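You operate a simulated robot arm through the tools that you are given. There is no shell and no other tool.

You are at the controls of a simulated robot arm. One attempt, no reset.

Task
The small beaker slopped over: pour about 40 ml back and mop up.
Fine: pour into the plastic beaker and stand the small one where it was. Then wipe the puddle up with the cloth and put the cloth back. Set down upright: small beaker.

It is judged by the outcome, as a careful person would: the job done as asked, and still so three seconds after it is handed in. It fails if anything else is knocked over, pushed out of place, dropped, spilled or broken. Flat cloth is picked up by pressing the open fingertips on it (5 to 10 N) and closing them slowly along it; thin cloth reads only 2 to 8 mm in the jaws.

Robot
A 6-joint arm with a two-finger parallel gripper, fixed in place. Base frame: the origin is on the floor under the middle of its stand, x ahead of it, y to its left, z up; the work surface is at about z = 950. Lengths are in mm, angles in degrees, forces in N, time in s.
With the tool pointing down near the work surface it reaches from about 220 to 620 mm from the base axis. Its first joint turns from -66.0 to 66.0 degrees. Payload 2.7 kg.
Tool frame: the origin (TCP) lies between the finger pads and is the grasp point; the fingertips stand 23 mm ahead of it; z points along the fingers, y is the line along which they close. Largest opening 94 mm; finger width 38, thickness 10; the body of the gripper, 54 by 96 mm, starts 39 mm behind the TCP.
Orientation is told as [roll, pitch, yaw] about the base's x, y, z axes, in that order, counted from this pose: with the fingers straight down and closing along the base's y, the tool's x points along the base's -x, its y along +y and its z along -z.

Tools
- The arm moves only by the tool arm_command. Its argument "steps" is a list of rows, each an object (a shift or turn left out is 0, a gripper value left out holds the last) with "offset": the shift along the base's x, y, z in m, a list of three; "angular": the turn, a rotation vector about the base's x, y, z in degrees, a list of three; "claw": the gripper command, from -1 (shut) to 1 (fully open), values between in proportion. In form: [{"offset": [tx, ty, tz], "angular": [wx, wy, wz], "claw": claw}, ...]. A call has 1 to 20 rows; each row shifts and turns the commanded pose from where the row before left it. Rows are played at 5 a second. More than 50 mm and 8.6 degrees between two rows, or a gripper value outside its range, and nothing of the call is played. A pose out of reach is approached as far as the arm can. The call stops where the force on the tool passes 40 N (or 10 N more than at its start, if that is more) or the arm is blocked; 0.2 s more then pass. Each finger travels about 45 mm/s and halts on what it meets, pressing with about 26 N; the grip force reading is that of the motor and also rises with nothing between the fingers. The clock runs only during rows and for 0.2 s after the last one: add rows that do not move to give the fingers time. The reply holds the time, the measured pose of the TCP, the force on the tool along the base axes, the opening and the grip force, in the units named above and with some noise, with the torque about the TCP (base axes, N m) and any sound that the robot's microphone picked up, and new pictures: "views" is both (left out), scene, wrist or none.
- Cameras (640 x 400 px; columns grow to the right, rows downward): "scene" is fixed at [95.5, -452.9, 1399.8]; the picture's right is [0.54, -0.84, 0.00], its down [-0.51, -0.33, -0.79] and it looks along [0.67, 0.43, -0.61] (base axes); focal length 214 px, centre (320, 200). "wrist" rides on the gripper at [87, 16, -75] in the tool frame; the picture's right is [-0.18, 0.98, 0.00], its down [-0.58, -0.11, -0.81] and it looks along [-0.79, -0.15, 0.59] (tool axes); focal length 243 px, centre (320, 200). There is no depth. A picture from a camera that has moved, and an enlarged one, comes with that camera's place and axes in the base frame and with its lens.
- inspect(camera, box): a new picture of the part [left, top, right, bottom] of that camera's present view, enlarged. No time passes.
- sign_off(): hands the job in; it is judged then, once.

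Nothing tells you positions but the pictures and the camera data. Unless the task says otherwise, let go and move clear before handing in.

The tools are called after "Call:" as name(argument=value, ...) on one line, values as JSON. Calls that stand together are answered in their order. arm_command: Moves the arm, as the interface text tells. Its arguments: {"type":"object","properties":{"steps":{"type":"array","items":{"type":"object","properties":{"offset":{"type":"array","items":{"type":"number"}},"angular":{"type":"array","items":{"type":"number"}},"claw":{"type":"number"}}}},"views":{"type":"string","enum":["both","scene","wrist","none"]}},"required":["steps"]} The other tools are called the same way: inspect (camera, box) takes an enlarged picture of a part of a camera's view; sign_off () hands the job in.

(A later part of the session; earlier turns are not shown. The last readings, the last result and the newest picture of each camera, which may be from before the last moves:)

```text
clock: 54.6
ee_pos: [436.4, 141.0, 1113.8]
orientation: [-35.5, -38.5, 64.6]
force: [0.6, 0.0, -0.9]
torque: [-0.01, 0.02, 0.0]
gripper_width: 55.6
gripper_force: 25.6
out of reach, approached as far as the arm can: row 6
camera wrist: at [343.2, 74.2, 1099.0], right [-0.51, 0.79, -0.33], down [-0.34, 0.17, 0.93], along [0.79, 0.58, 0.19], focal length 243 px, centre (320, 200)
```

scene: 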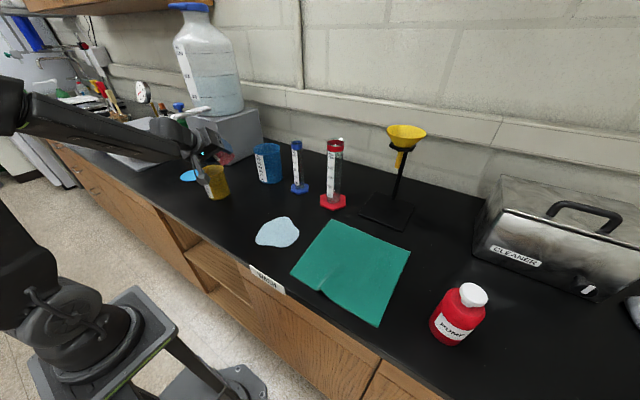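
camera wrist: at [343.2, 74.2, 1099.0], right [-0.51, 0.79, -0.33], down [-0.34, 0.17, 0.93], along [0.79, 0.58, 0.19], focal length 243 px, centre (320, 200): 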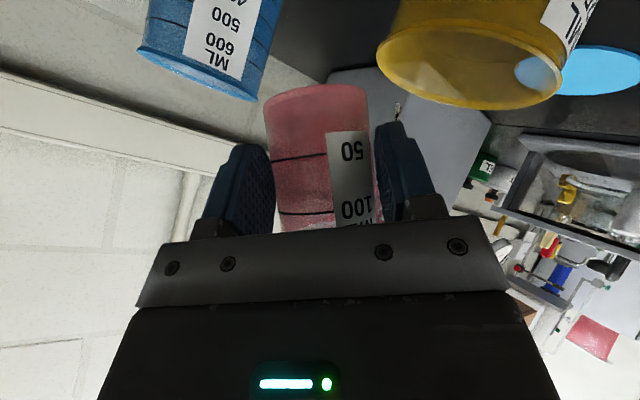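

The pose ended slightly off, about (−3.5, +9) mm, with a tilt of roughly 27°. I'll look closely at the beaker mouth and the small bright spot near the finger before going further.

Call:
inspect(camera="wrist", box=[360, 70, 440, 150])

Call:
inspect(camera="wrist", box=[250, 75, 385, 235])

Call:
inspect(camera="scene", box=[160, 120, 270, 210])

```text
5.00 times, centred on (400, 110) of wrist
camera zoom: at [343.2, 74.2, 1099.0], right [-0.51, 0.79, -0.33], down [-0.34, 0.17, 0.93], along [0.79, 0.58, 0.19], focal length 1213 px, centre (-80, 650)
```

zoom: 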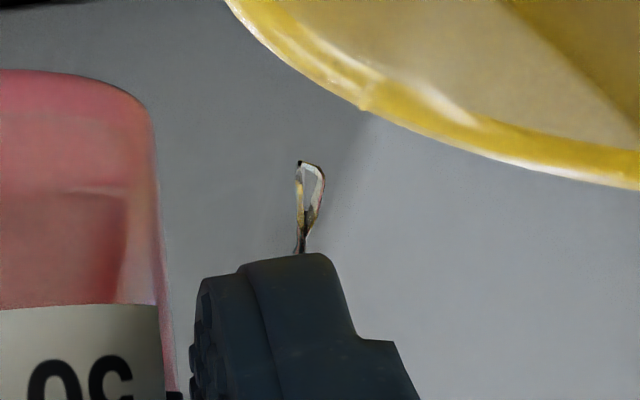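

```text
2.50 times, centred on (318, 155) of wrist
camera zoom: at [343.2, 74.2, 1099.0], right [-0.51, 0.79, -0.33], down [-0.34, 0.17, 0.93], along [0.79, 0.58, 0.19], focal length 606 px, centre (326, 312)
```

zoom: 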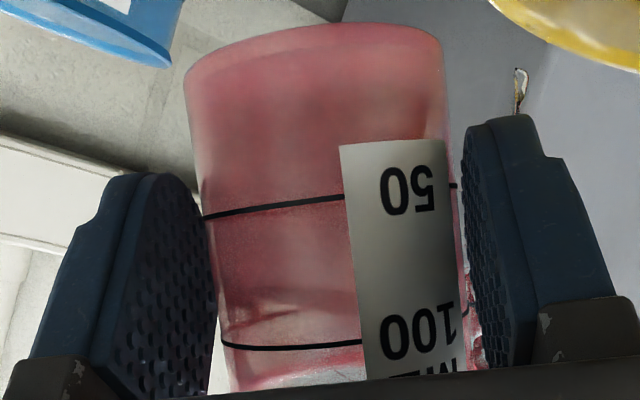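

```text
4.44 times, centred on (215, 165) of scene
camera zoom: at [95.5, -452.9, 1399.8], right [0.54, -0.84, 0.0], down [-0.51, -0.33, -0.79], along [0.67, 0.43, -0.61], focal length 953 px, centre (787, 356)
```

zoom: 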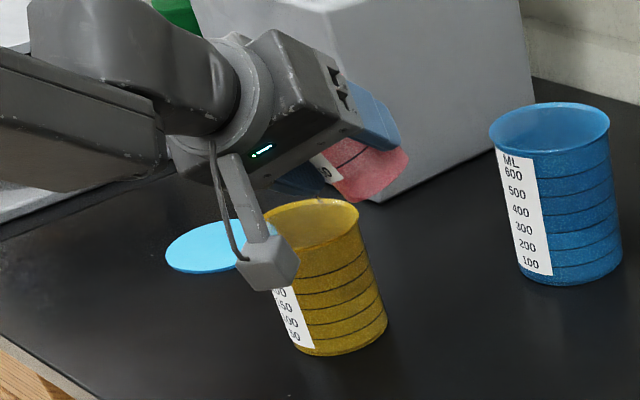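

A small drop is falling from the lip over yellow, probably a slosh from the slight jerk. I'll hold still for a moment and see whether it's still flowing and where it goes.

Call:
arm_command(steps=[{"offset": [0, 0, 0]}], views="both")

```text
clock: 55.0
ee_pos: [437.2, 138.6, 1113.5]
orientation: [-35.5, -38.6, 64.5]
force: [0.7, 0.7, -1.6]
torque: [-0.01, 0.05, 0.04]
gripper_width: 55.6
gripper_force: 26.5
camera wrist: at [343.2, 74.2, 1099.0], right [-0.51, 0.79, -0.33], down [-0.34, 0.17, 0.93], along [0.79, 0.58, 0.19], focal length 243 px, centre (320, 200)
```

scene: 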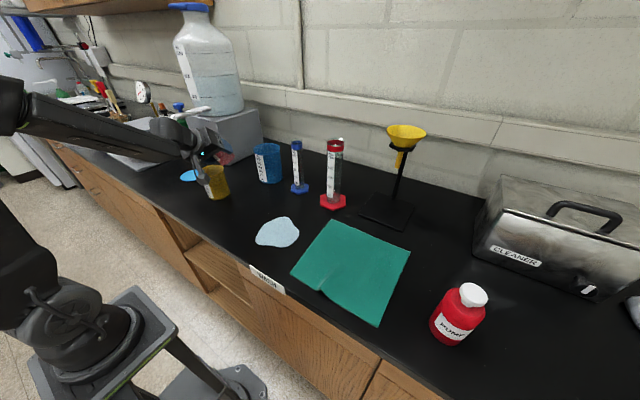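
wrist: 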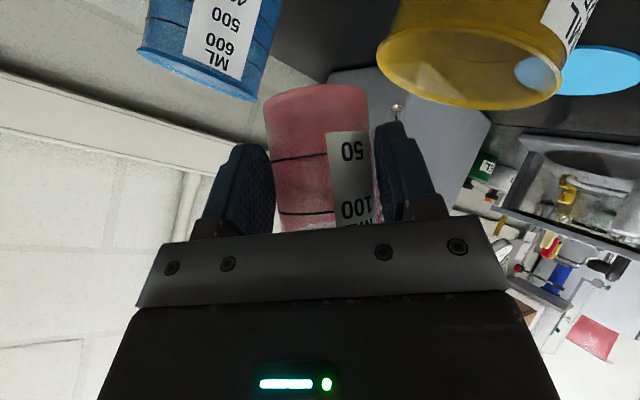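

Call:
inspect(camera="wrist", box=[370, 80, 430, 140])

Call:
inspect(camera="scene", box=[180, 135, 250, 205])

Call:
inspect(camera="wrist", box=[370, 0, 600, 115])

```text
6.67 times, centred on (400, 110) of wrist
camera zoom: at [343.2, 74.2, 1099.0], right [-0.51, 0.79, -0.33], down [-0.34, 0.17, 0.93], along [0.79, 0.58, 0.19], focal length 1618 px, centre (-213, 800)
```

zoom: 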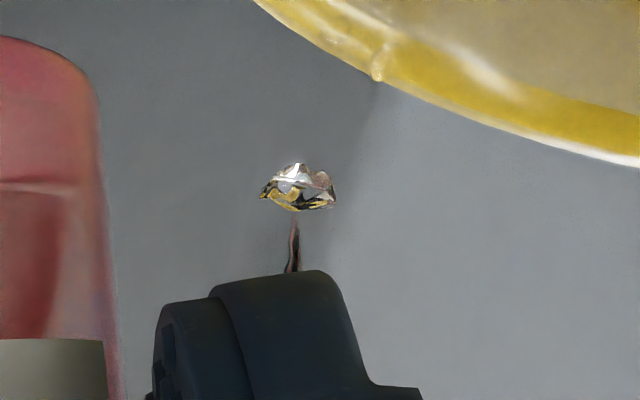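

```text
5.71 times, centred on (215, 170) of scene
camera zoom: at [95.5, -452.9, 1399.8], right [0.54, -0.84, 0.0], down [-0.51, -0.33, -0.79], along [0.67, 0.43, -0.61], focal length 1226 px, centre (920, 371)
```

zoom: 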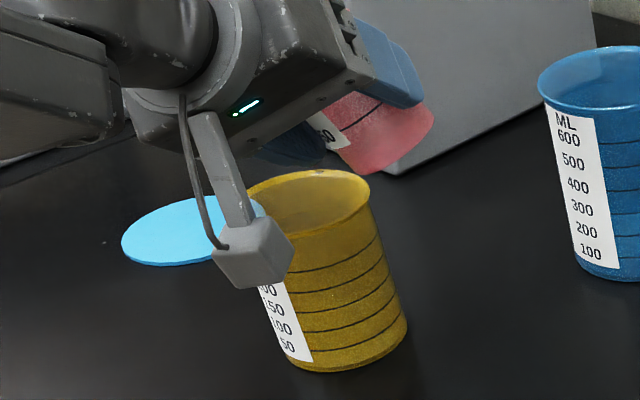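

```text
2.78 times, centred on (485, 58) of wrist
camera zoom: at [343.2, 74.2, 1099.0], right [-0.51, 0.79, -0.33], down [-0.34, 0.17, 0.93], along [0.79, 0.58, 0.19], focal length 675 px, centre (-139, 596)
```

zoom: 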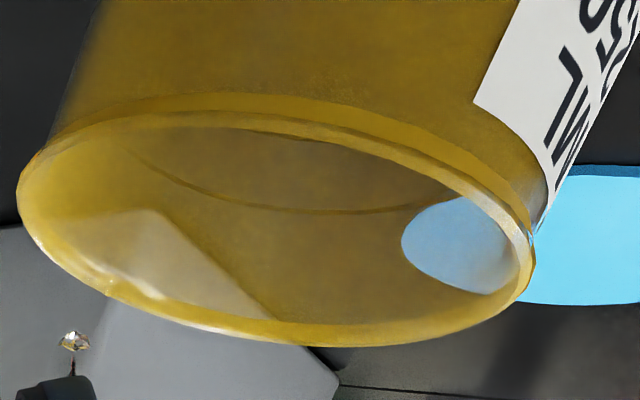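

Call:
inspect(camera="scene", box=[206, 150, 232, 176])

Call:
inspect(camera="wrist", box=[380, 60, 420, 120])

```text
15.38 times, centred on (219, 163) of scene
camera zoom: at [95.5, -452.9, 1399.8], right [0.54, -0.84, 0.0], down [-0.51, -0.33, -0.79], along [0.67, 0.43, -0.61], focal length 3300 px, centre (1874, 769)
```

zoom: 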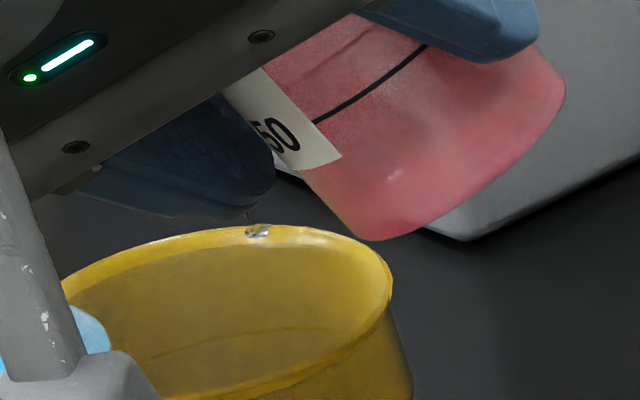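

```text
6.67 times, centred on (400, 90) of wrist
camera zoom: at [343.2, 74.2, 1099.0], right [-0.51, 0.79, -0.33], down [-0.34, 0.17, 0.93], along [0.79, 0.58, 0.19], focal length 1618 px, centre (-213, 933)
```

zoom: 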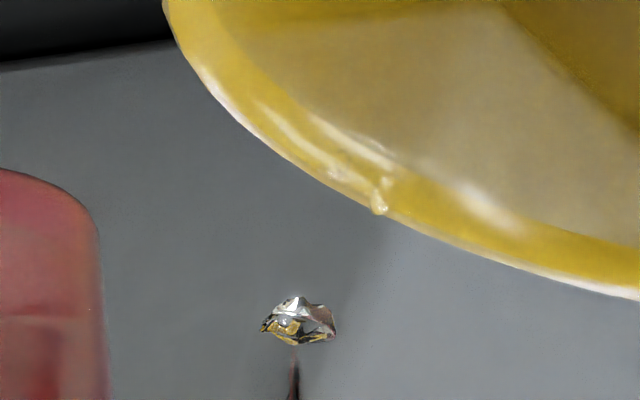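

The drop triangulates to about (441, 177, 1064): it's running off the finger's corner but falling inside yellow's mouth. I'll raise a little to leave the awkward wrist zone, shift 6 mm toward yellow's centre, and tilt more, so the stream clears the finger.

Call:
arm_command(steps=[{"offset": [-0.003, 0, 0.01]}, {"offset": [-0.003, 0, 0.01]}, {"offset": [0, 0, 0]}], views="wrist")

```text
clock: 55.8
ee_pos: [436.4, 144.4, 1128.6]
orientation: [-35.7, -39.3, 65.3]
force: [0.3, -0.5, 0.1]
torque: [-0.05, 0.0, 0.01]
gripper_width: 55.8
gripper_force: 26.5
out of reach, approached as far as the arm can: row 1, 2
camera wrist: at [342.1, 77.9, 1111.3], right [-0.51, 0.79, -0.33], down [-0.35, 0.15, 0.92], along [0.78, 0.59, 0.2], focal length 243 px, centre (320, 200)
```

wrist: 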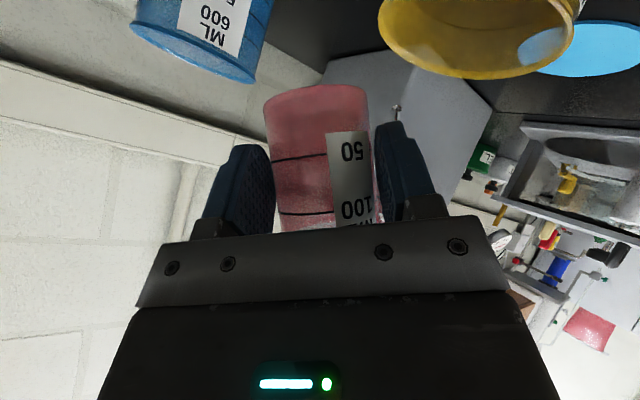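

The arm is brushing a limit here, so I'll shift slightly away from it and tilt on to about 45°, where the stream should clear the finger, then hold while it flows.

Call:
arm_command(steps=[{"offset": [0.002, -0.002, 0], "angular": [-4.56, -3.89, 0]}, {"offset": [0.0015, -0.002, 0], "angular": [-4.56, -3.89, 0]}, {"angular": [-4.56, -3.89, 0]}, {"offset": [0, 0, 0]}], views="both")

```text
clock: 56.8
ee_pos: [440.4, 135.1, 1125.6]
orientation: [-54.6, -29.8, 75.6]
force: [0.1, -0.5, -1.5]
torque: [0.0, 0.04, -0.01]
gripper_width: 55.4
gripper_force: 25.6
out of reach, approached as far as the arm can: row 1
camera wrist: at [348.9, 66.3, 1107.0], right [-0.41, 0.68, -0.6], down [-0.52, 0.37, 0.77], along [0.75, 0.63, 0.2], focal length 243 px, centre (320, 200)
```

scene: 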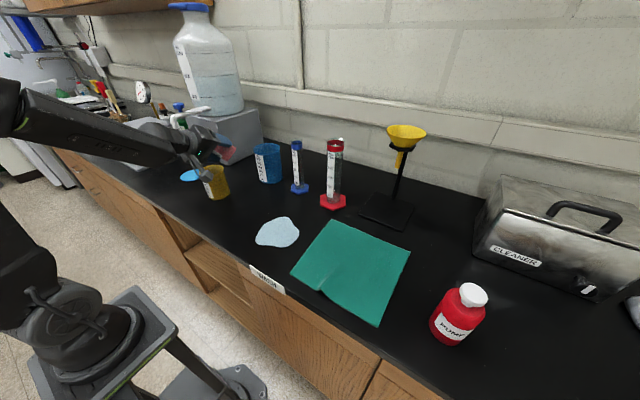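
wrist: 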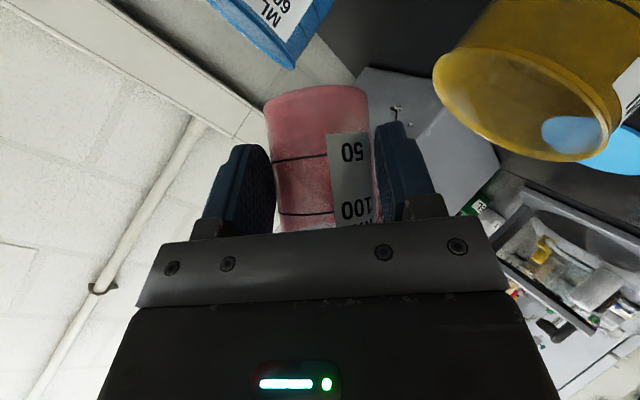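

Call:
inspect(camera="wrist", box=[360, 60, 480, 170])

Call:
inspect(camera="scene", box=[195, 145, 245, 205])

Call:
inspect(camera="wrist", box=[250, 75, 385, 235])

```text
3.64 times, centred on (420, 115) of wrist
camera zoom: at [348.9, 66.3, 1107.0], right [-0.41, 0.68, -0.6], down [-0.52, 0.37, 0.77], along [0.75, 0.63, 0.2], focal length 882 px, centre (-44, 509)
```

zoom: 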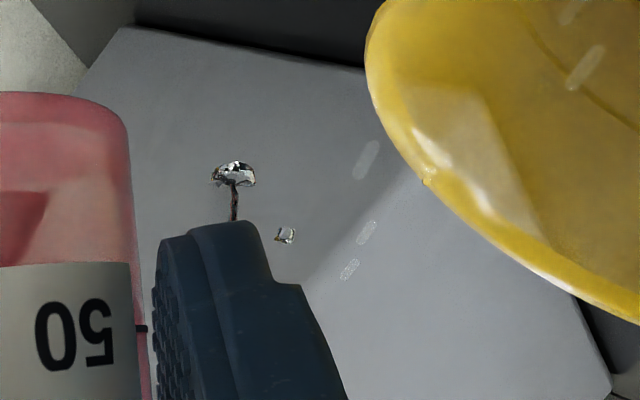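

```text
6.67 times, centred on (220, 175) of scene
camera zoom: at [95.5, -452.9, 1399.8], right [0.54, -0.84, 0.0], down [-0.51, -0.33, -0.79], along [0.67, 0.43, -0.61], focal length 1430 px, centre (987, 367)
```

zoom: 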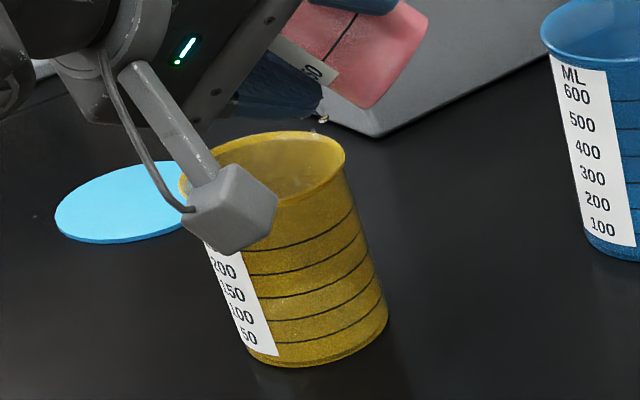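

```text
2.50 times, centred on (318, 155) of wrist
camera zoom: at [348.9, 66.3, 1107.0], right [-0.41, 0.68, -0.6], down [-0.52, 0.37, 0.77], along [0.75, 0.63, 0.2], focal length 606 px, centre (326, 312)
```

zoom: 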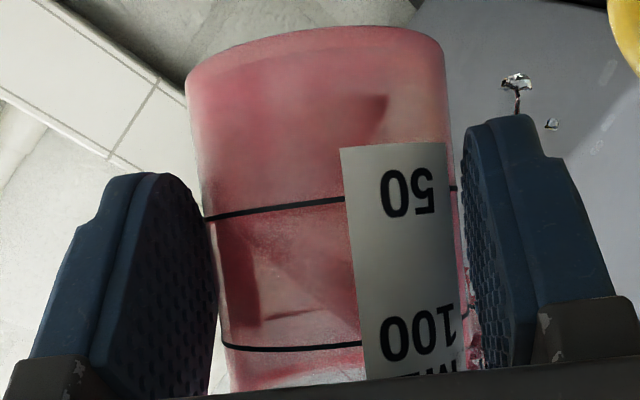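

Part of the flow is dribbling off the fingertip near (450, 158), close to yellow's rim. I'll shift the hand toward yellow's centre right away so both the dribble and the main stream land well inside.

Call:
arm_command(steps=[{"offset": [-0.011, 0.01, 0]}, {"offset": [0, 0, 0]}], views="both")

```text
clock: 57.4
ee_pos: [428.3, 145.7, 1124.5]
orientation: [-54.7, -29.8, 75.5]
force: [0.6, 1.0, -2.0]
torque: [0.01, 0.05, 0.0]
gripper_width: 55.6
gripper_force: 26.0
camera wrist: at [338.2, 76.4, 1106.9], right [-0.41, 0.68, -0.6], down [-0.52, 0.37, 0.77], along [0.75, 0.63, 0.2], focal length 243 px, centre (320, 200)
```

scene: 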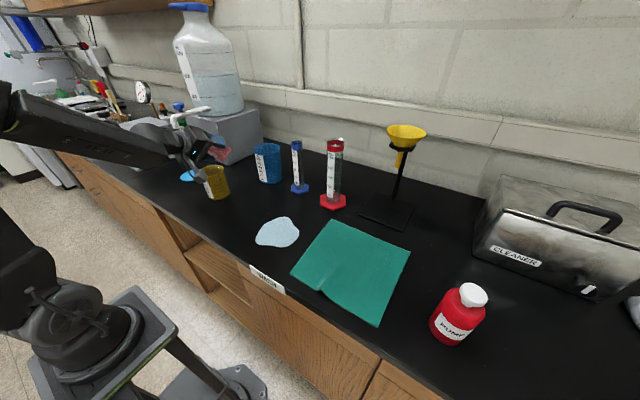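
wrist: 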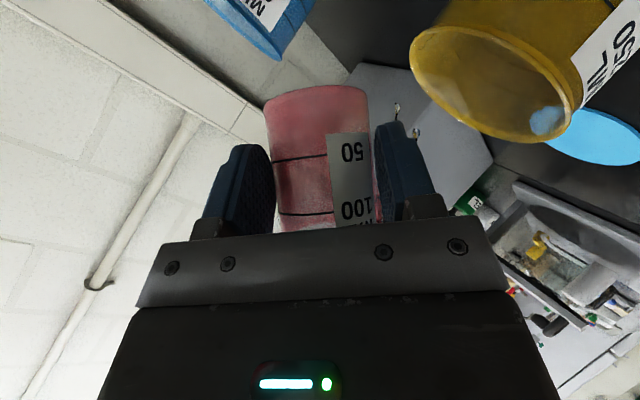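

Call:
inspect(camera="wrist", box=[370, 50, 480, 160])

Call:
inspect(camera="scene", box=[195, 135, 245, 205])

```text
3.64 times, centred on (425, 105) of wrist
camera zoom: at [338.2, 76.4, 1106.9], right [-0.41, 0.68, -0.6], down [-0.52, 0.37, 0.77], along [0.75, 0.63, 0.2], focal length 882 px, centre (-62, 546)
```

zoom: 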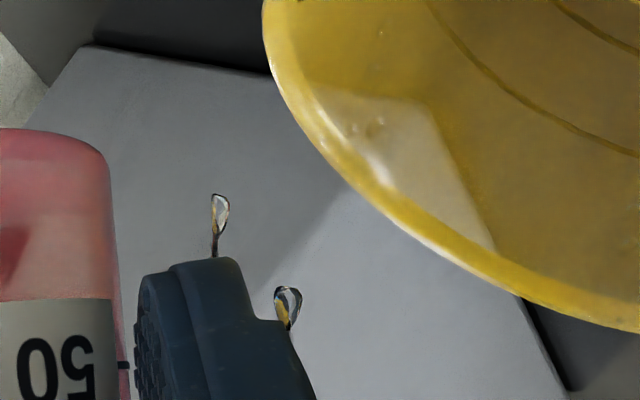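

```text
5.71 times, centred on (220, 170) of scene
camera zoom: at [95.5, -452.9, 1399.8], right [0.54, -0.84, 0.0], down [-0.51, -0.33, -0.79], along [0.67, 0.43, -0.61], focal length 1226 px, centre (891, 371)
```

zoom: 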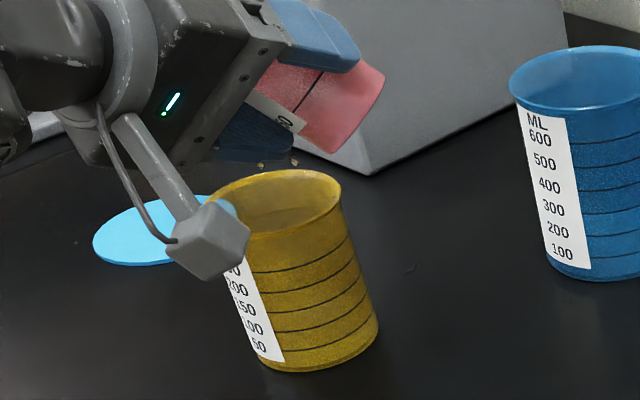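

Call:
inspect(camera="scene", box=[215, 150, 250, 180])

Call:
inspect(camera="scene", box=[170, 160, 260, 235])

```text
13.33 times, centred on (232, 165) of scene
camera zoom: at [95.5, -452.9, 1399.8], right [0.54, -0.84, 0.0], down [-0.51, -0.33, -0.79], along [0.67, 0.43, -0.61], focal length 2860 px, centre (1487, 667)
```

zoom: 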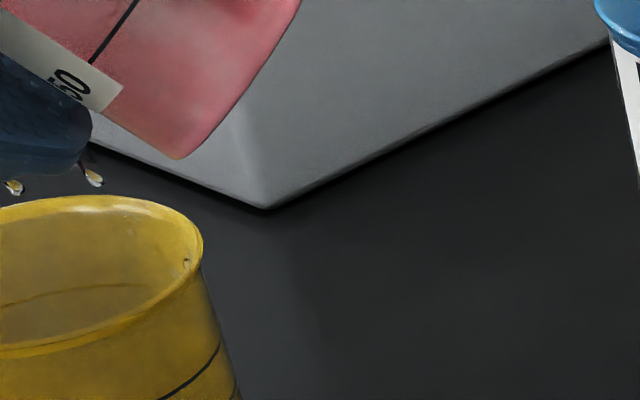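

```text
5.33 times, centred on (215, 198) of scene
camera zoom: at [95.5, -452.9, 1399.8], right [0.54, -0.84, 0.0], down [-0.51, -0.33, -0.79], along [0.67, 0.43, -0.61], focal length 1144 px, centre (880, 213)
```

zoom: 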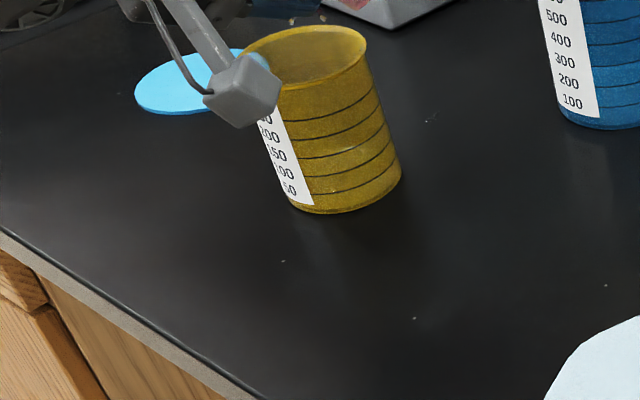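

Call:
inspect(camera="scene", box=[228, 177, 244, 189])

Call:
arm_command(steps=[{"offset": [0, 0, 0]}, {"offset": [0, 0, 0]}], views="both")

```text
16.00 times, centred on (236, 183) of scene
camera zoom: at [95.5, -452.9, 1399.8], right [0.54, -0.84, 0.0], down [-0.51, -0.33, -0.79], along [0.67, 0.43, -0.61], focal length 3432 px, centre (1664, 472)
```

zoom: 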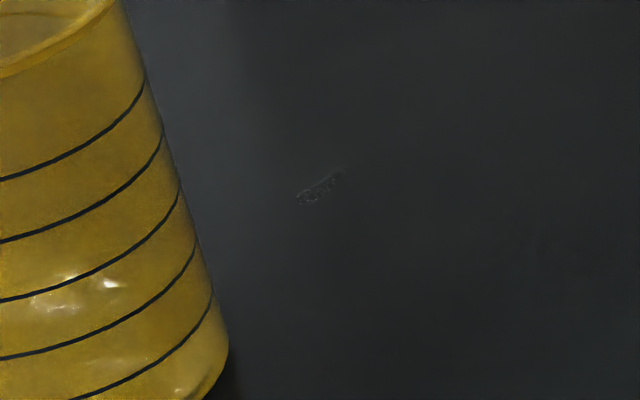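

```text
clock: 58.0
ee_pos: [428.2, 146.8, 1124.8]
orientation: [-54.5, -29.7, 75.5]
force: [0.4, -0.2, -1.3]
torque: [-0.01, 0.05, 0.0]
gripper_width: 56.0
gripper_force: 25.4
camera wrist: at [338.2, 76.4, 1106.8], right [-0.41, 0.68, -0.6], down [-0.52, 0.37, 0.77], along [0.75, 0.63, 0.2], focal length 243 px, centre (320, 200)
```

scene: 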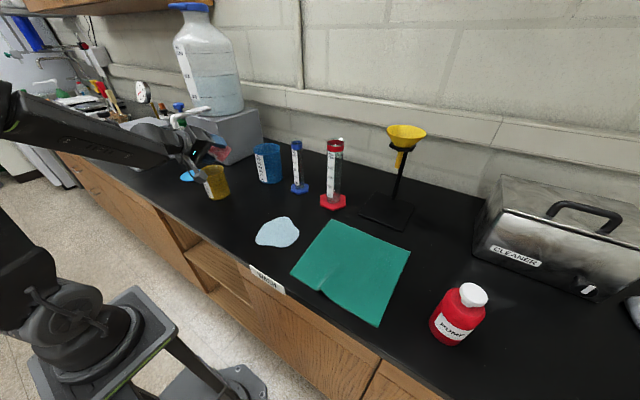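
wrist: 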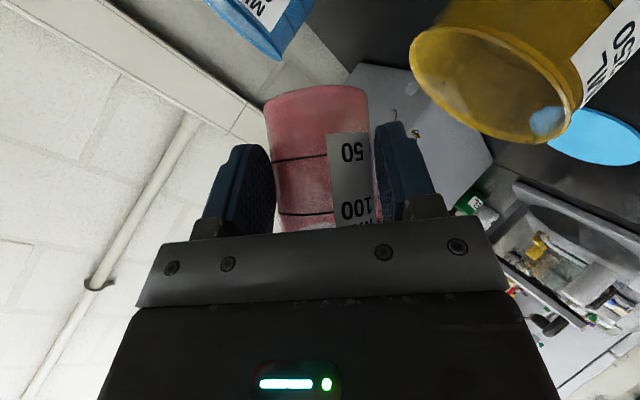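

Call:
inspect(camera="scene", box=[195, 145, 255, 205])

Call:
inspect(camera="wrist", box=[370, 20, 580, 160])

Call:
inspect(camera="wrist", box=[250, 75, 385, 235])

```text
6.67 times, centred on (225, 175) of scene
camera zoom: at [95.5, -452.9, 1399.8], right [0.54, -0.84, 0.0], down [-0.51, -0.33, -0.79], along [0.67, 0.43, -0.61], focal length 1430 px, centre (953, 367)
```

zoom: 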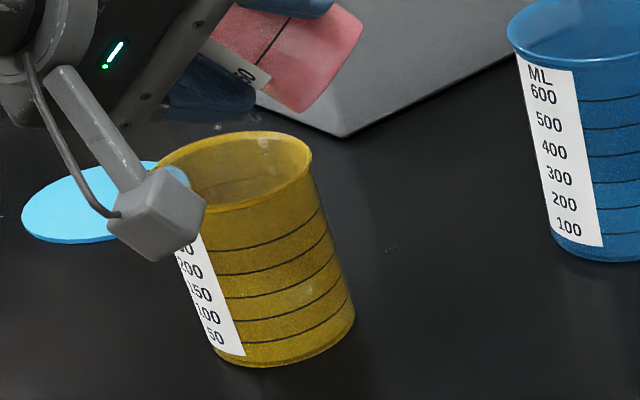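

```text
2.86 times, centred on (475, 90) of wrist
camera zoom: at [338.2, 76.4, 1106.8], right [-0.41, 0.68, -0.6], down [-0.52, 0.37, 0.77], along [0.75, 0.63, 0.2], focal length 693 px, centre (-123, 514)
```

zoom: 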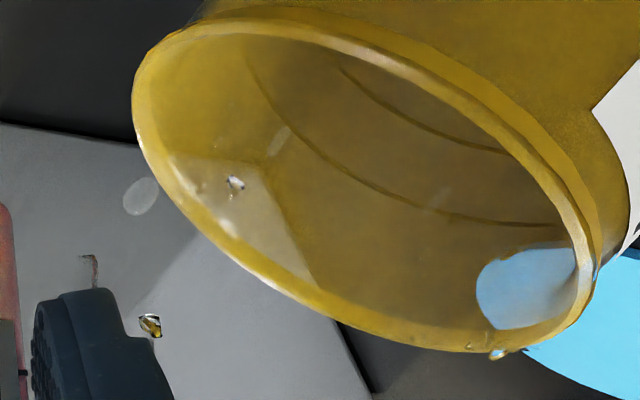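

```text
2.50 times, centred on (318, 155) of wrist
camera zoom: at [338.2, 76.4, 1106.8], right [-0.41, 0.68, -0.6], down [-0.52, 0.37, 0.77], along [0.75, 0.63, 0.2], focal length 606 px, centre (326, 312)
```

zoom: 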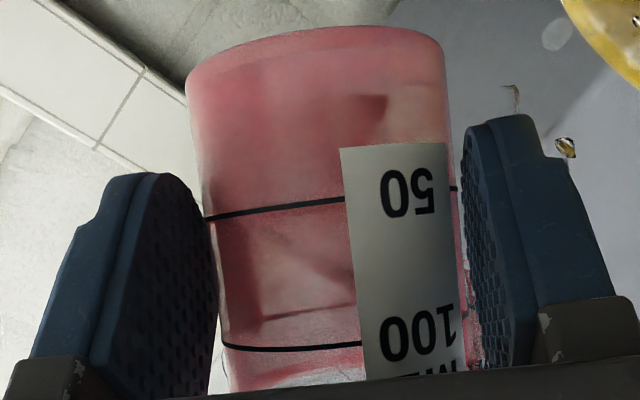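

Drops are now landing inside yellow (one is visible in mid-fall in its mouth). I'll hold at 45° for a couple of seconds to let the flow settle before tilting more.

Call:
arm_command(steps=[{"offset": [0, 0, 0]}, {"offset": [0, 0, 0]}, {"offset": [0, 0, 0]}, {"offset": [0, 0, 0]}, {"offset": [0, 0, 0]}, {"offset": [0, 0, 0]}, {"offset": [0, 0, 0]}, {"offset": [0, 0, 0]}], views="wrist")

Call:
inspect(camera="wrist", box=[370, 20, 580, 160])

Call:
inspect(camera="wrist", box=[250, 75, 385, 235])

Call:
inspect(camera="scene", box=[180, 145, 260, 215])

```text
clock: 59.8
ee_pos: [428.7, 145.8, 1124.6]
orientation: [-54.6, -29.7, 75.5]
force: [0.5, 0.8, -1.8]
torque: [-0.02, 0.04, -0.01]
gripper_width: 55.4
gripper_force: 25.4
camera wrist: at [338.2, 76.4, 1106.8], right [-0.41, 0.68, -0.6], down [-0.52, 0.37, 0.77], along [0.75, 0.63, 0.2], focal length 243 px, centre (320, 200)
```

wrist: 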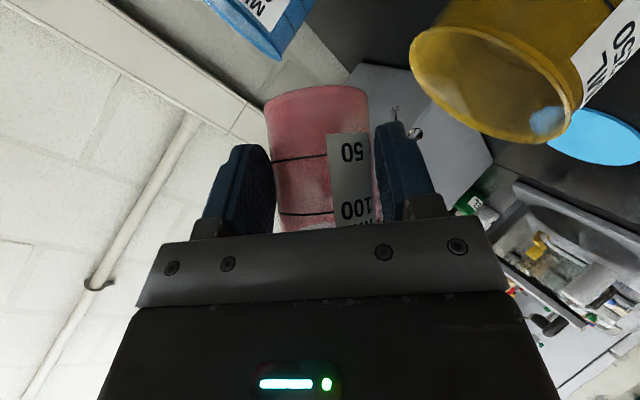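

```text
2.86 times, centred on (475, 90) of wrist
camera zoom: at [338.2, 76.4, 1106.8], right [-0.41, 0.68, -0.6], down [-0.52, 0.37, 0.77], along [0.75, 0.63, 0.2], focal length 693 px, centre (-123, 514)
```

zoom: 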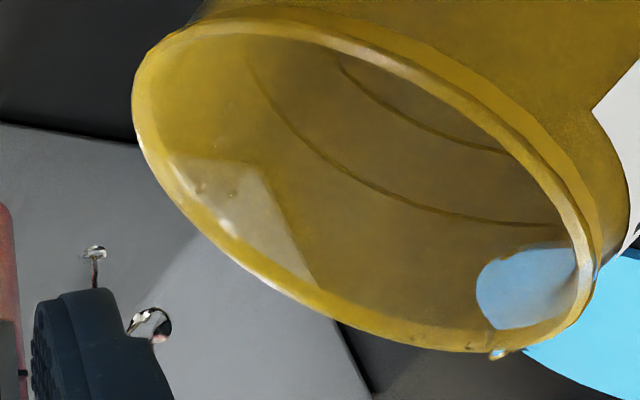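

```text
2.50 times, centred on (318, 155) of wrist
camera zoom: at [338.2, 76.4, 1106.8], right [-0.41, 0.68, -0.6], down [-0.52, 0.37, 0.77], along [0.75, 0.63, 0.2], focal length 606 px, centre (326, 312)
```

zoom: 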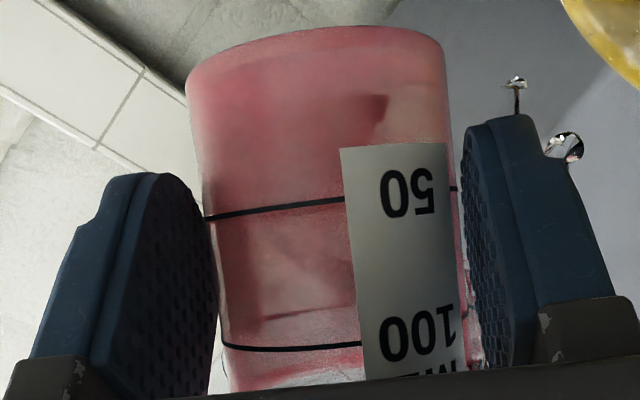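

```text
5.71 times, centred on (220, 180) of scene
camera zoom: at [95.5, -452.9, 1399.8], right [0.54, -0.84, 0.0], down [-0.51, -0.33, -0.79], along [0.67, 0.43, -0.61], focal length 1226 px, centre (891, 314)
```

zoom: 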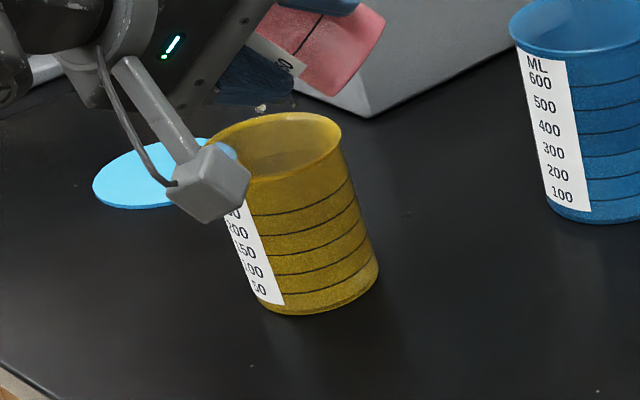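

The flow has slowed to drips from the finger, all over yellow. I'll tilt on to about 50° in small steps and hold.

Call:
arm_command(steps=[{"angular": [-1.9, -1.62, 0]}, {"angular": [-1.9, -1.62, 0]}, {"offset": [0, 0, 0]}, {"offset": [0, 0, 0]}, {"offset": [0, 0, 0]}], views="wrist")

Call:
inspect(camera="wrist", box=[370, 20, 580, 160])

Call:
inspect(camera="scene", box=[180, 145, 260, 215])

```text
clock: 61.0
ee_pos: [428.3, 144.7, 1124.8]
orientation: [-59.1, -26.9, 77.7]
force: [0.0, -0.6, -1.5]
torque: [-0.02, 0.01, 0.0]
gripper_width: 55.5
gripper_force: 25.4
camera wrist: at [339.0, 74.4, 1106.4], right [-0.38, 0.64, -0.67], down [-0.56, 0.42, 0.71], along [0.74, 0.64, 0.2], focal length 243 px, centre (320, 200)
```

wrist: 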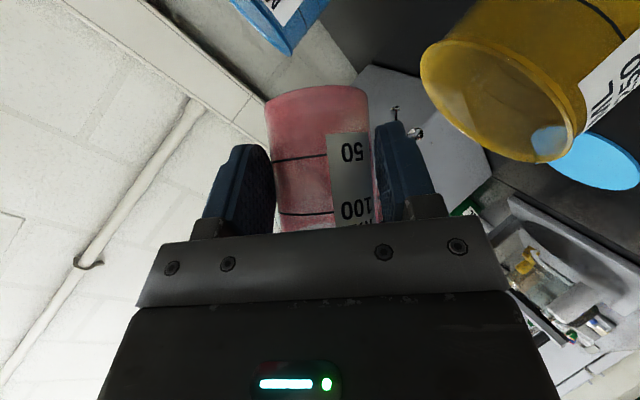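

```text
2.86 times, centred on (475, 90) of wrist
camera zoom: at [339.0, 74.4, 1106.4], right [-0.38, 0.64, -0.67], down [-0.56, 0.42, 0.71], along [0.74, 0.64, 0.2], focal length 693 px, centre (-123, 514)
```

zoom: 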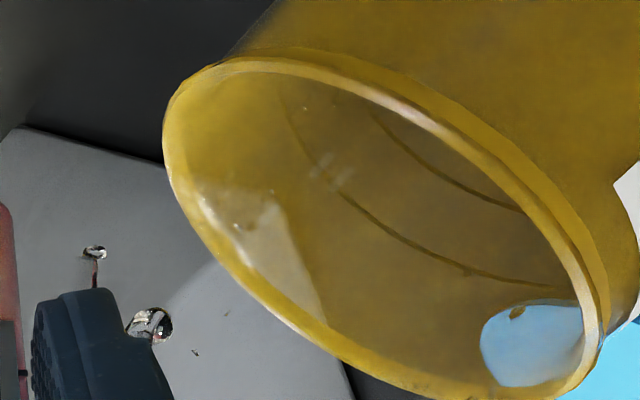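

```text
5.71 times, centred on (220, 180) of scene
camera zoom: at [95.5, -452.9, 1399.8], right [0.54, -0.84, 0.0], down [-0.51, -0.33, -0.79], along [0.67, 0.43, -0.61], focal length 1226 px, centre (891, 314)
```

zoom: 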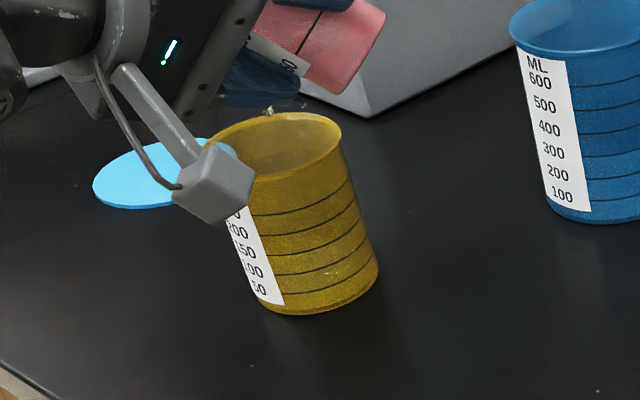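

The flow is going into yellow. I'll hold a bit, then go to about 53° and hold again.

Call:
arm_command(steps=[{"offset": [0, 0, 0]}, {"offset": [0, 0, 0]}, {"offset": [0, 0, 0]}, {"offset": [0, 0, 0]}, {"offset": [0, 0, 0]}, {"offset": [0, 0, 0]}, {"angular": [-2.28, -1.95, 0]}, {"offset": [0, 0, 0]}, {"offset": [0, 0, 0]}, {"offset": [0, 0, 0]}, {"offset": [0, 0, 0]}, {"offset": [0, 0, 0]}], views="wrist")

Call:
inspect(camera="wrist", box=[370, 20, 580, 160])

Call:
inspect(camera="wrist", box=[250, 75, 385, 235])

Call:
inspect(camera="scene", box=[180, 145, 260, 215])

```text
clock: 63.6
ee_pos: [427.4, 144.4, 1124.6]
orientation: [-61.9, -25.1, 78.8]
force: [-0.2, -0.3, -1.0]
torque: [-0.02, 0.01, 0.02]
gripper_width: 55.6
gripper_force: 25.8
camera wrist: at [339.1, 73.6, 1106.6], right [-0.35, 0.61, -0.71], down [-0.58, 0.45, 0.68], along [0.73, 0.65, 0.2], focal length 243 px, centre (320, 200)
```

wrist: 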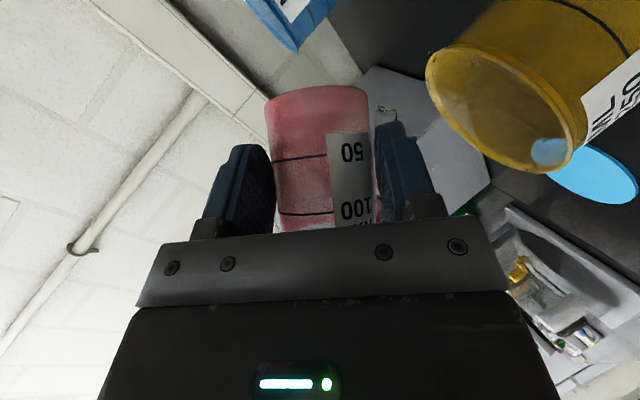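

```text
2.86 times, centred on (475, 90) of wrist
camera zoom: at [339.1, 73.6, 1106.6], right [-0.35, 0.61, -0.71], down [-0.58, 0.45, 0.68], along [0.73, 0.65, 0.2], focal length 693 px, centre (-123, 514)
```

zoom: 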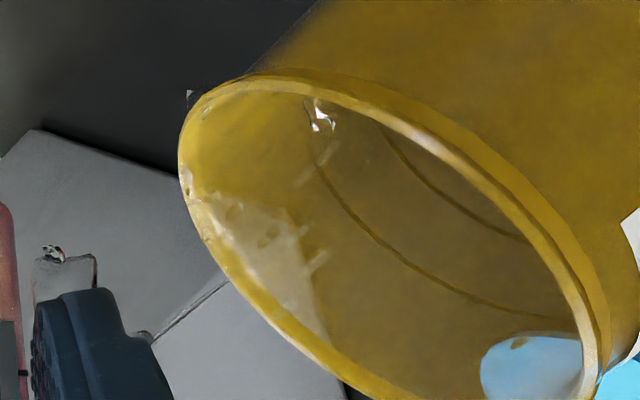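

```text
2.50 times, centred on (318, 155) of wrist
camera zoom: at [339.1, 73.6, 1106.6], right [-0.35, 0.61, -0.71], down [-0.58, 0.45, 0.68], along [0.73, 0.65, 0.2], focal length 606 px, centre (326, 312)
```

zoom: 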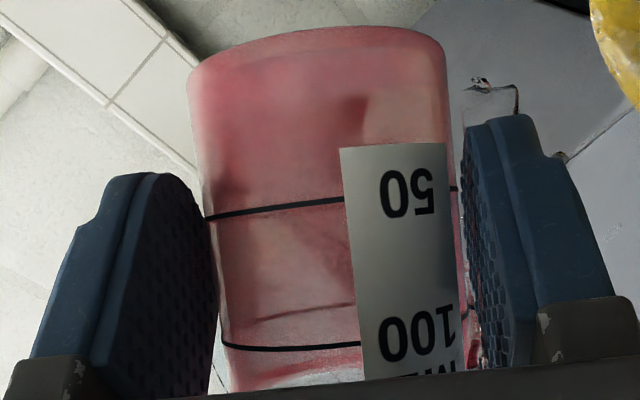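

```text
5.71 times, centred on (220, 180) of scene
camera zoom: at [95.5, -452.9, 1399.8], right [0.54, -0.84, 0.0], down [-0.51, -0.33, -0.79], along [0.67, 0.43, -0.61], focal length 1226 px, centre (891, 314)
```

zoom: 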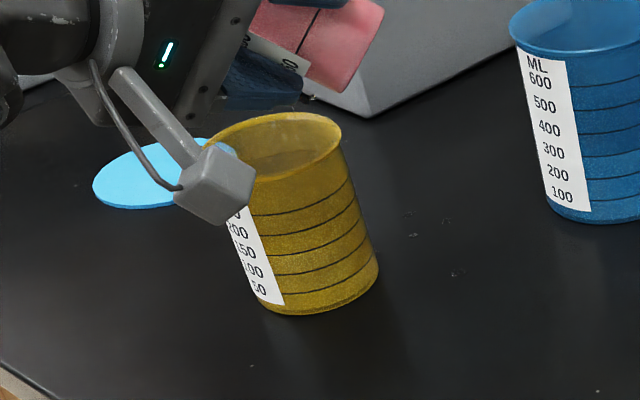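

Call:
inspect(camera="scene", box=[230, 172, 262, 200])

Call:
inspect(camera="wrist", box=[370, 90, 450, 160])

```text
14.29 times, centred on (246, 186) of scene
camera zoom: at [95.5, -452.9, 1399.8], right [0.54, -0.84, 0.0], down [-0.51, -0.33, -0.79], along [0.67, 0.43, -0.61], focal length 3064 px, centre (1377, 400)
```

zoom: 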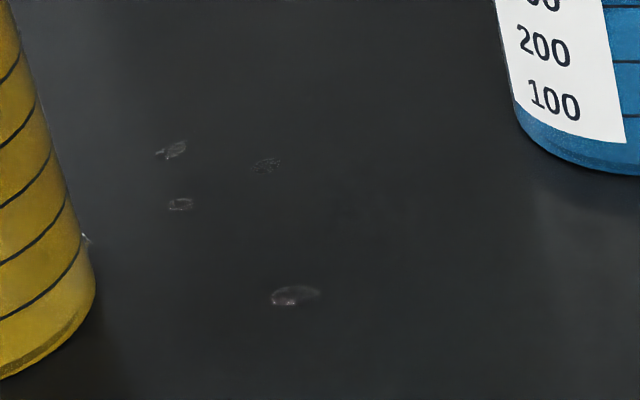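

```text
5.71 times, centred on (410, 125) of wrist
camera zoom: at [339.1, 73.6, 1106.6], right [-0.35, 0.61, -0.71], down [-0.58, 0.45, 0.68], along [0.73, 0.65, 0.2], focal length 1386 px, centre (-194, 629)
```

zoom: 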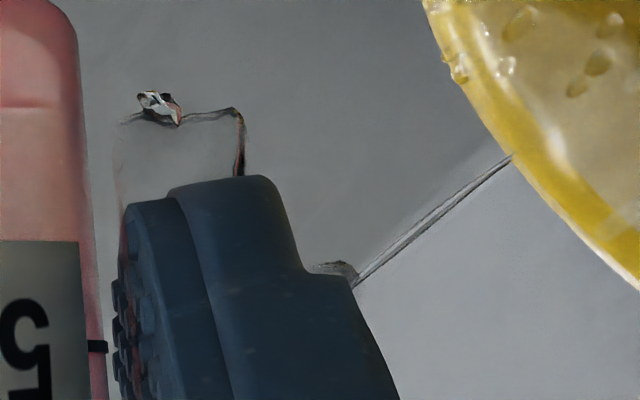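

Most of the flow is running onto the lower finger and falling from there, closer to my side than planned; one drip point near (447, 153) is right at yellow's rim and has flung a few droplets onto the bench. I'll move the hand about 20 mm further over yellow so all drip points land well inside.

Call:
arm_command(steps=[{"offset": [-0.0045, 0.0051, 0]}, {"offset": [-0.0045, 0.0051, 0]}, {"offset": [-0.004, 0.005, 0]}, {"offset": [0, 0, 0]}], views="both")

Call:
inspect(camera="wrist", box=[370, 20, 580, 160])

Call:
inspect(camera="scene", box=[180, 145, 260, 215])

```text
clock: 64.6
ee_pos: [416.6, 161.3, 1124.7]
orientation: [-61.7, -25.0, 79.0]
force: [-0.3, 0.3, -0.6]
torque: [-0.03, 0.04, 0.0]
gripper_width: 55.5
gripper_force: 26.1
camera wrist: at [327.0, 90.0, 1106.1], right [-0.35, 0.61, -0.71], down [-0.58, 0.45, 0.68], along [0.73, 0.65, 0.2], focal length 243 px, centre (320, 200)
```

scene: 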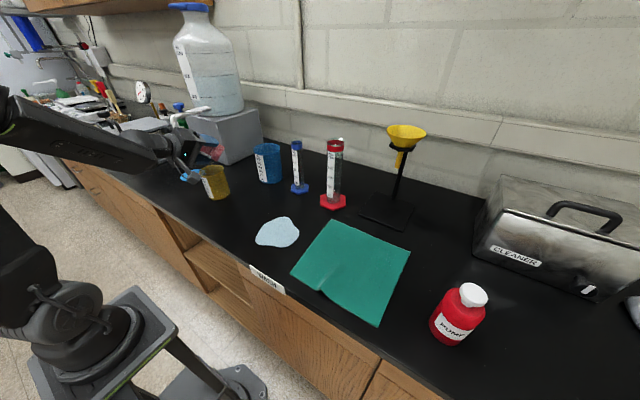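
wrist: 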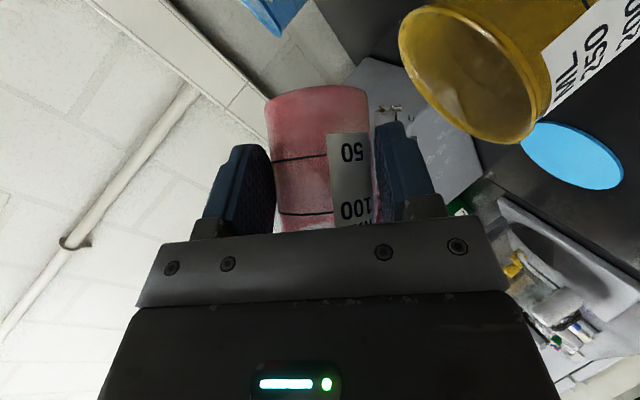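

```text
2.86 times, centred on (475, 90) of wrist
camera zoom: at [327.0, 90.0, 1106.1], right [-0.35, 0.61, -0.71], down [-0.58, 0.45, 0.68], along [0.73, 0.65, 0.2], focal length 693 px, centre (-123, 514)
```

zoom: 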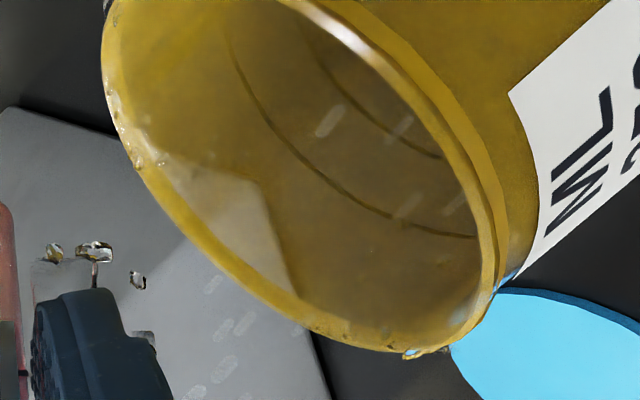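

```text
5.71 times, centred on (220, 180) of scene
camera zoom: at [95.5, -452.9, 1399.8], right [0.54, -0.84, 0.0], down [-0.51, -0.33, -0.79], along [0.67, 0.43, -0.61], focal length 1226 px, centre (891, 314)
```

zoom: 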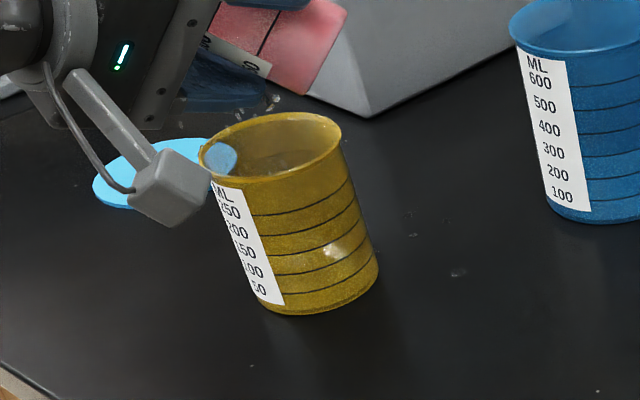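

Now some of the lip stream is landing toward the far edge, so I'll ease back to roughly the middle and reduce the tilt to about 42° to stop the flow, keeping everything over yellow while the finger drips off.

Call:
arm_command(steps=[{"offset": [0.003, -0.0035, 0], "angular": [4.2, 3.57, 0]}, {"offset": [0.002, -0.0025, 0], "angular": [4.2, 3.57, 0]}, {"offset": [0, 0, 0]}, {"offset": [0, 0, 0]}], views="both")

Call:
inspect(camera="wrist", box=[370, 20, 580, 160])

Call:
inspect(camera="scene", box=[180, 145, 260, 215])

Call:
inspect(camera="wrist", box=[250, 75, 385, 235])

```text
clock: 65.6
ee_pos: [420.9, 154.6, 1125.7]
orientation: [-51.6, -31.6, 74.2]
force: [-0.6, 0.5, -0.3]
torque: [-0.01, 0.02, -0.03]
gripper_width: 55.2
gripper_force: 25.8
camera wrist: at [330.2, 86.4, 1107.8], right [-0.43, 0.71, -0.56], down [-0.49, 0.34, 0.8], along [0.76, 0.62, 0.2], focal length 243 px, centre (320, 200)
```

scene: 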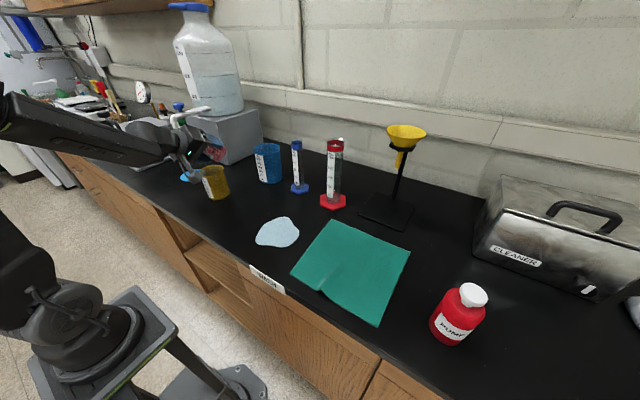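
wrist: 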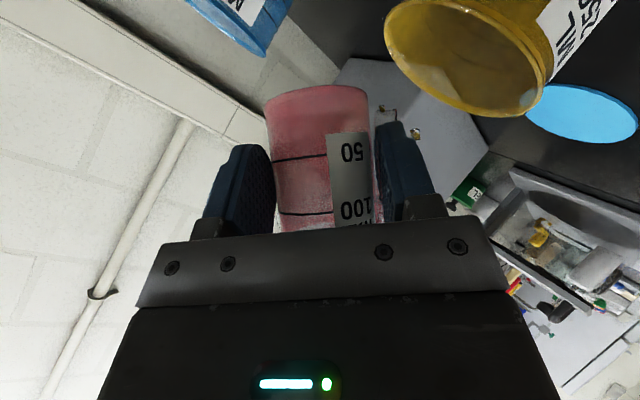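

```text
2.86 times, centred on (475, 90) of wrist
camera zoom: at [330.2, 86.4, 1107.8], right [-0.43, 0.71, -0.56], down [-0.49, 0.34, 0.8], along [0.76, 0.62, 0.2], focal length 693 px, centre (-123, 514)
```

zoom: 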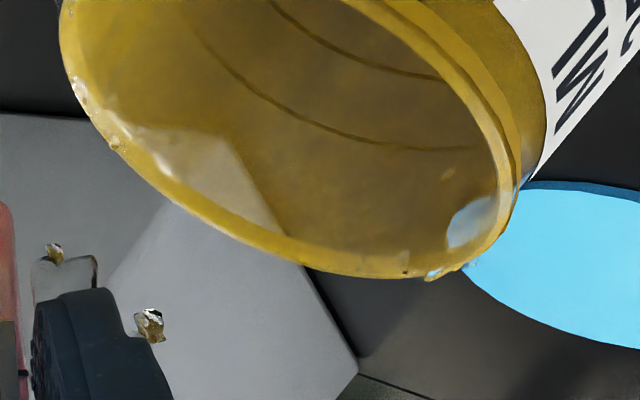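

```text
5.71 times, centred on (220, 180) of scene
camera zoom: at [95.5, -452.9, 1399.8], right [0.54, -0.84, 0.0], down [-0.51, -0.33, -0.79], along [0.67, 0.43, -0.61], focal length 1226 px, centre (891, 314)
```

zoom: 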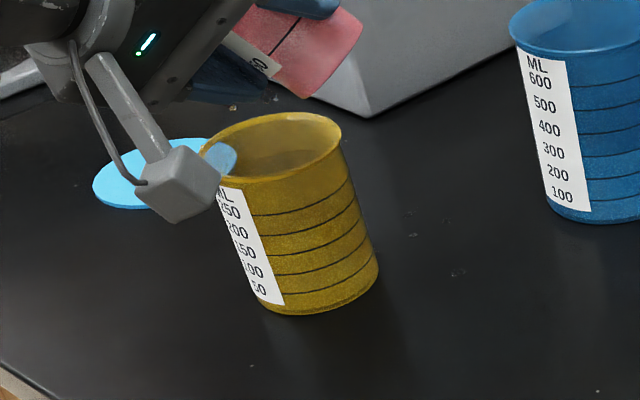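

```text
2.50 times, centred on (318, 155) of wrist
camera zoom: at [330.2, 86.4, 1107.8], right [-0.43, 0.71, -0.56], down [-0.49, 0.34, 0.8], along [0.76, 0.62, 0.2], focal length 606 px, centre (326, 312)
```

zoom: 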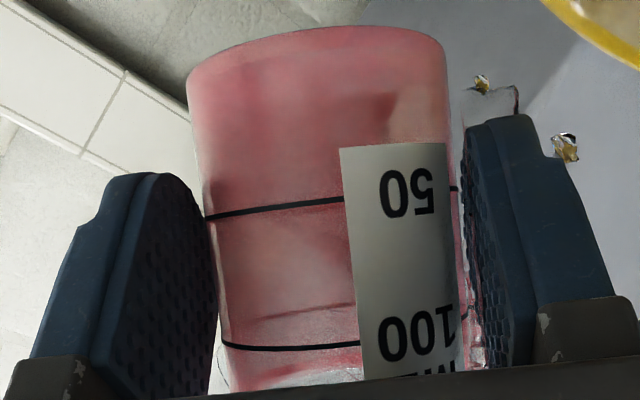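

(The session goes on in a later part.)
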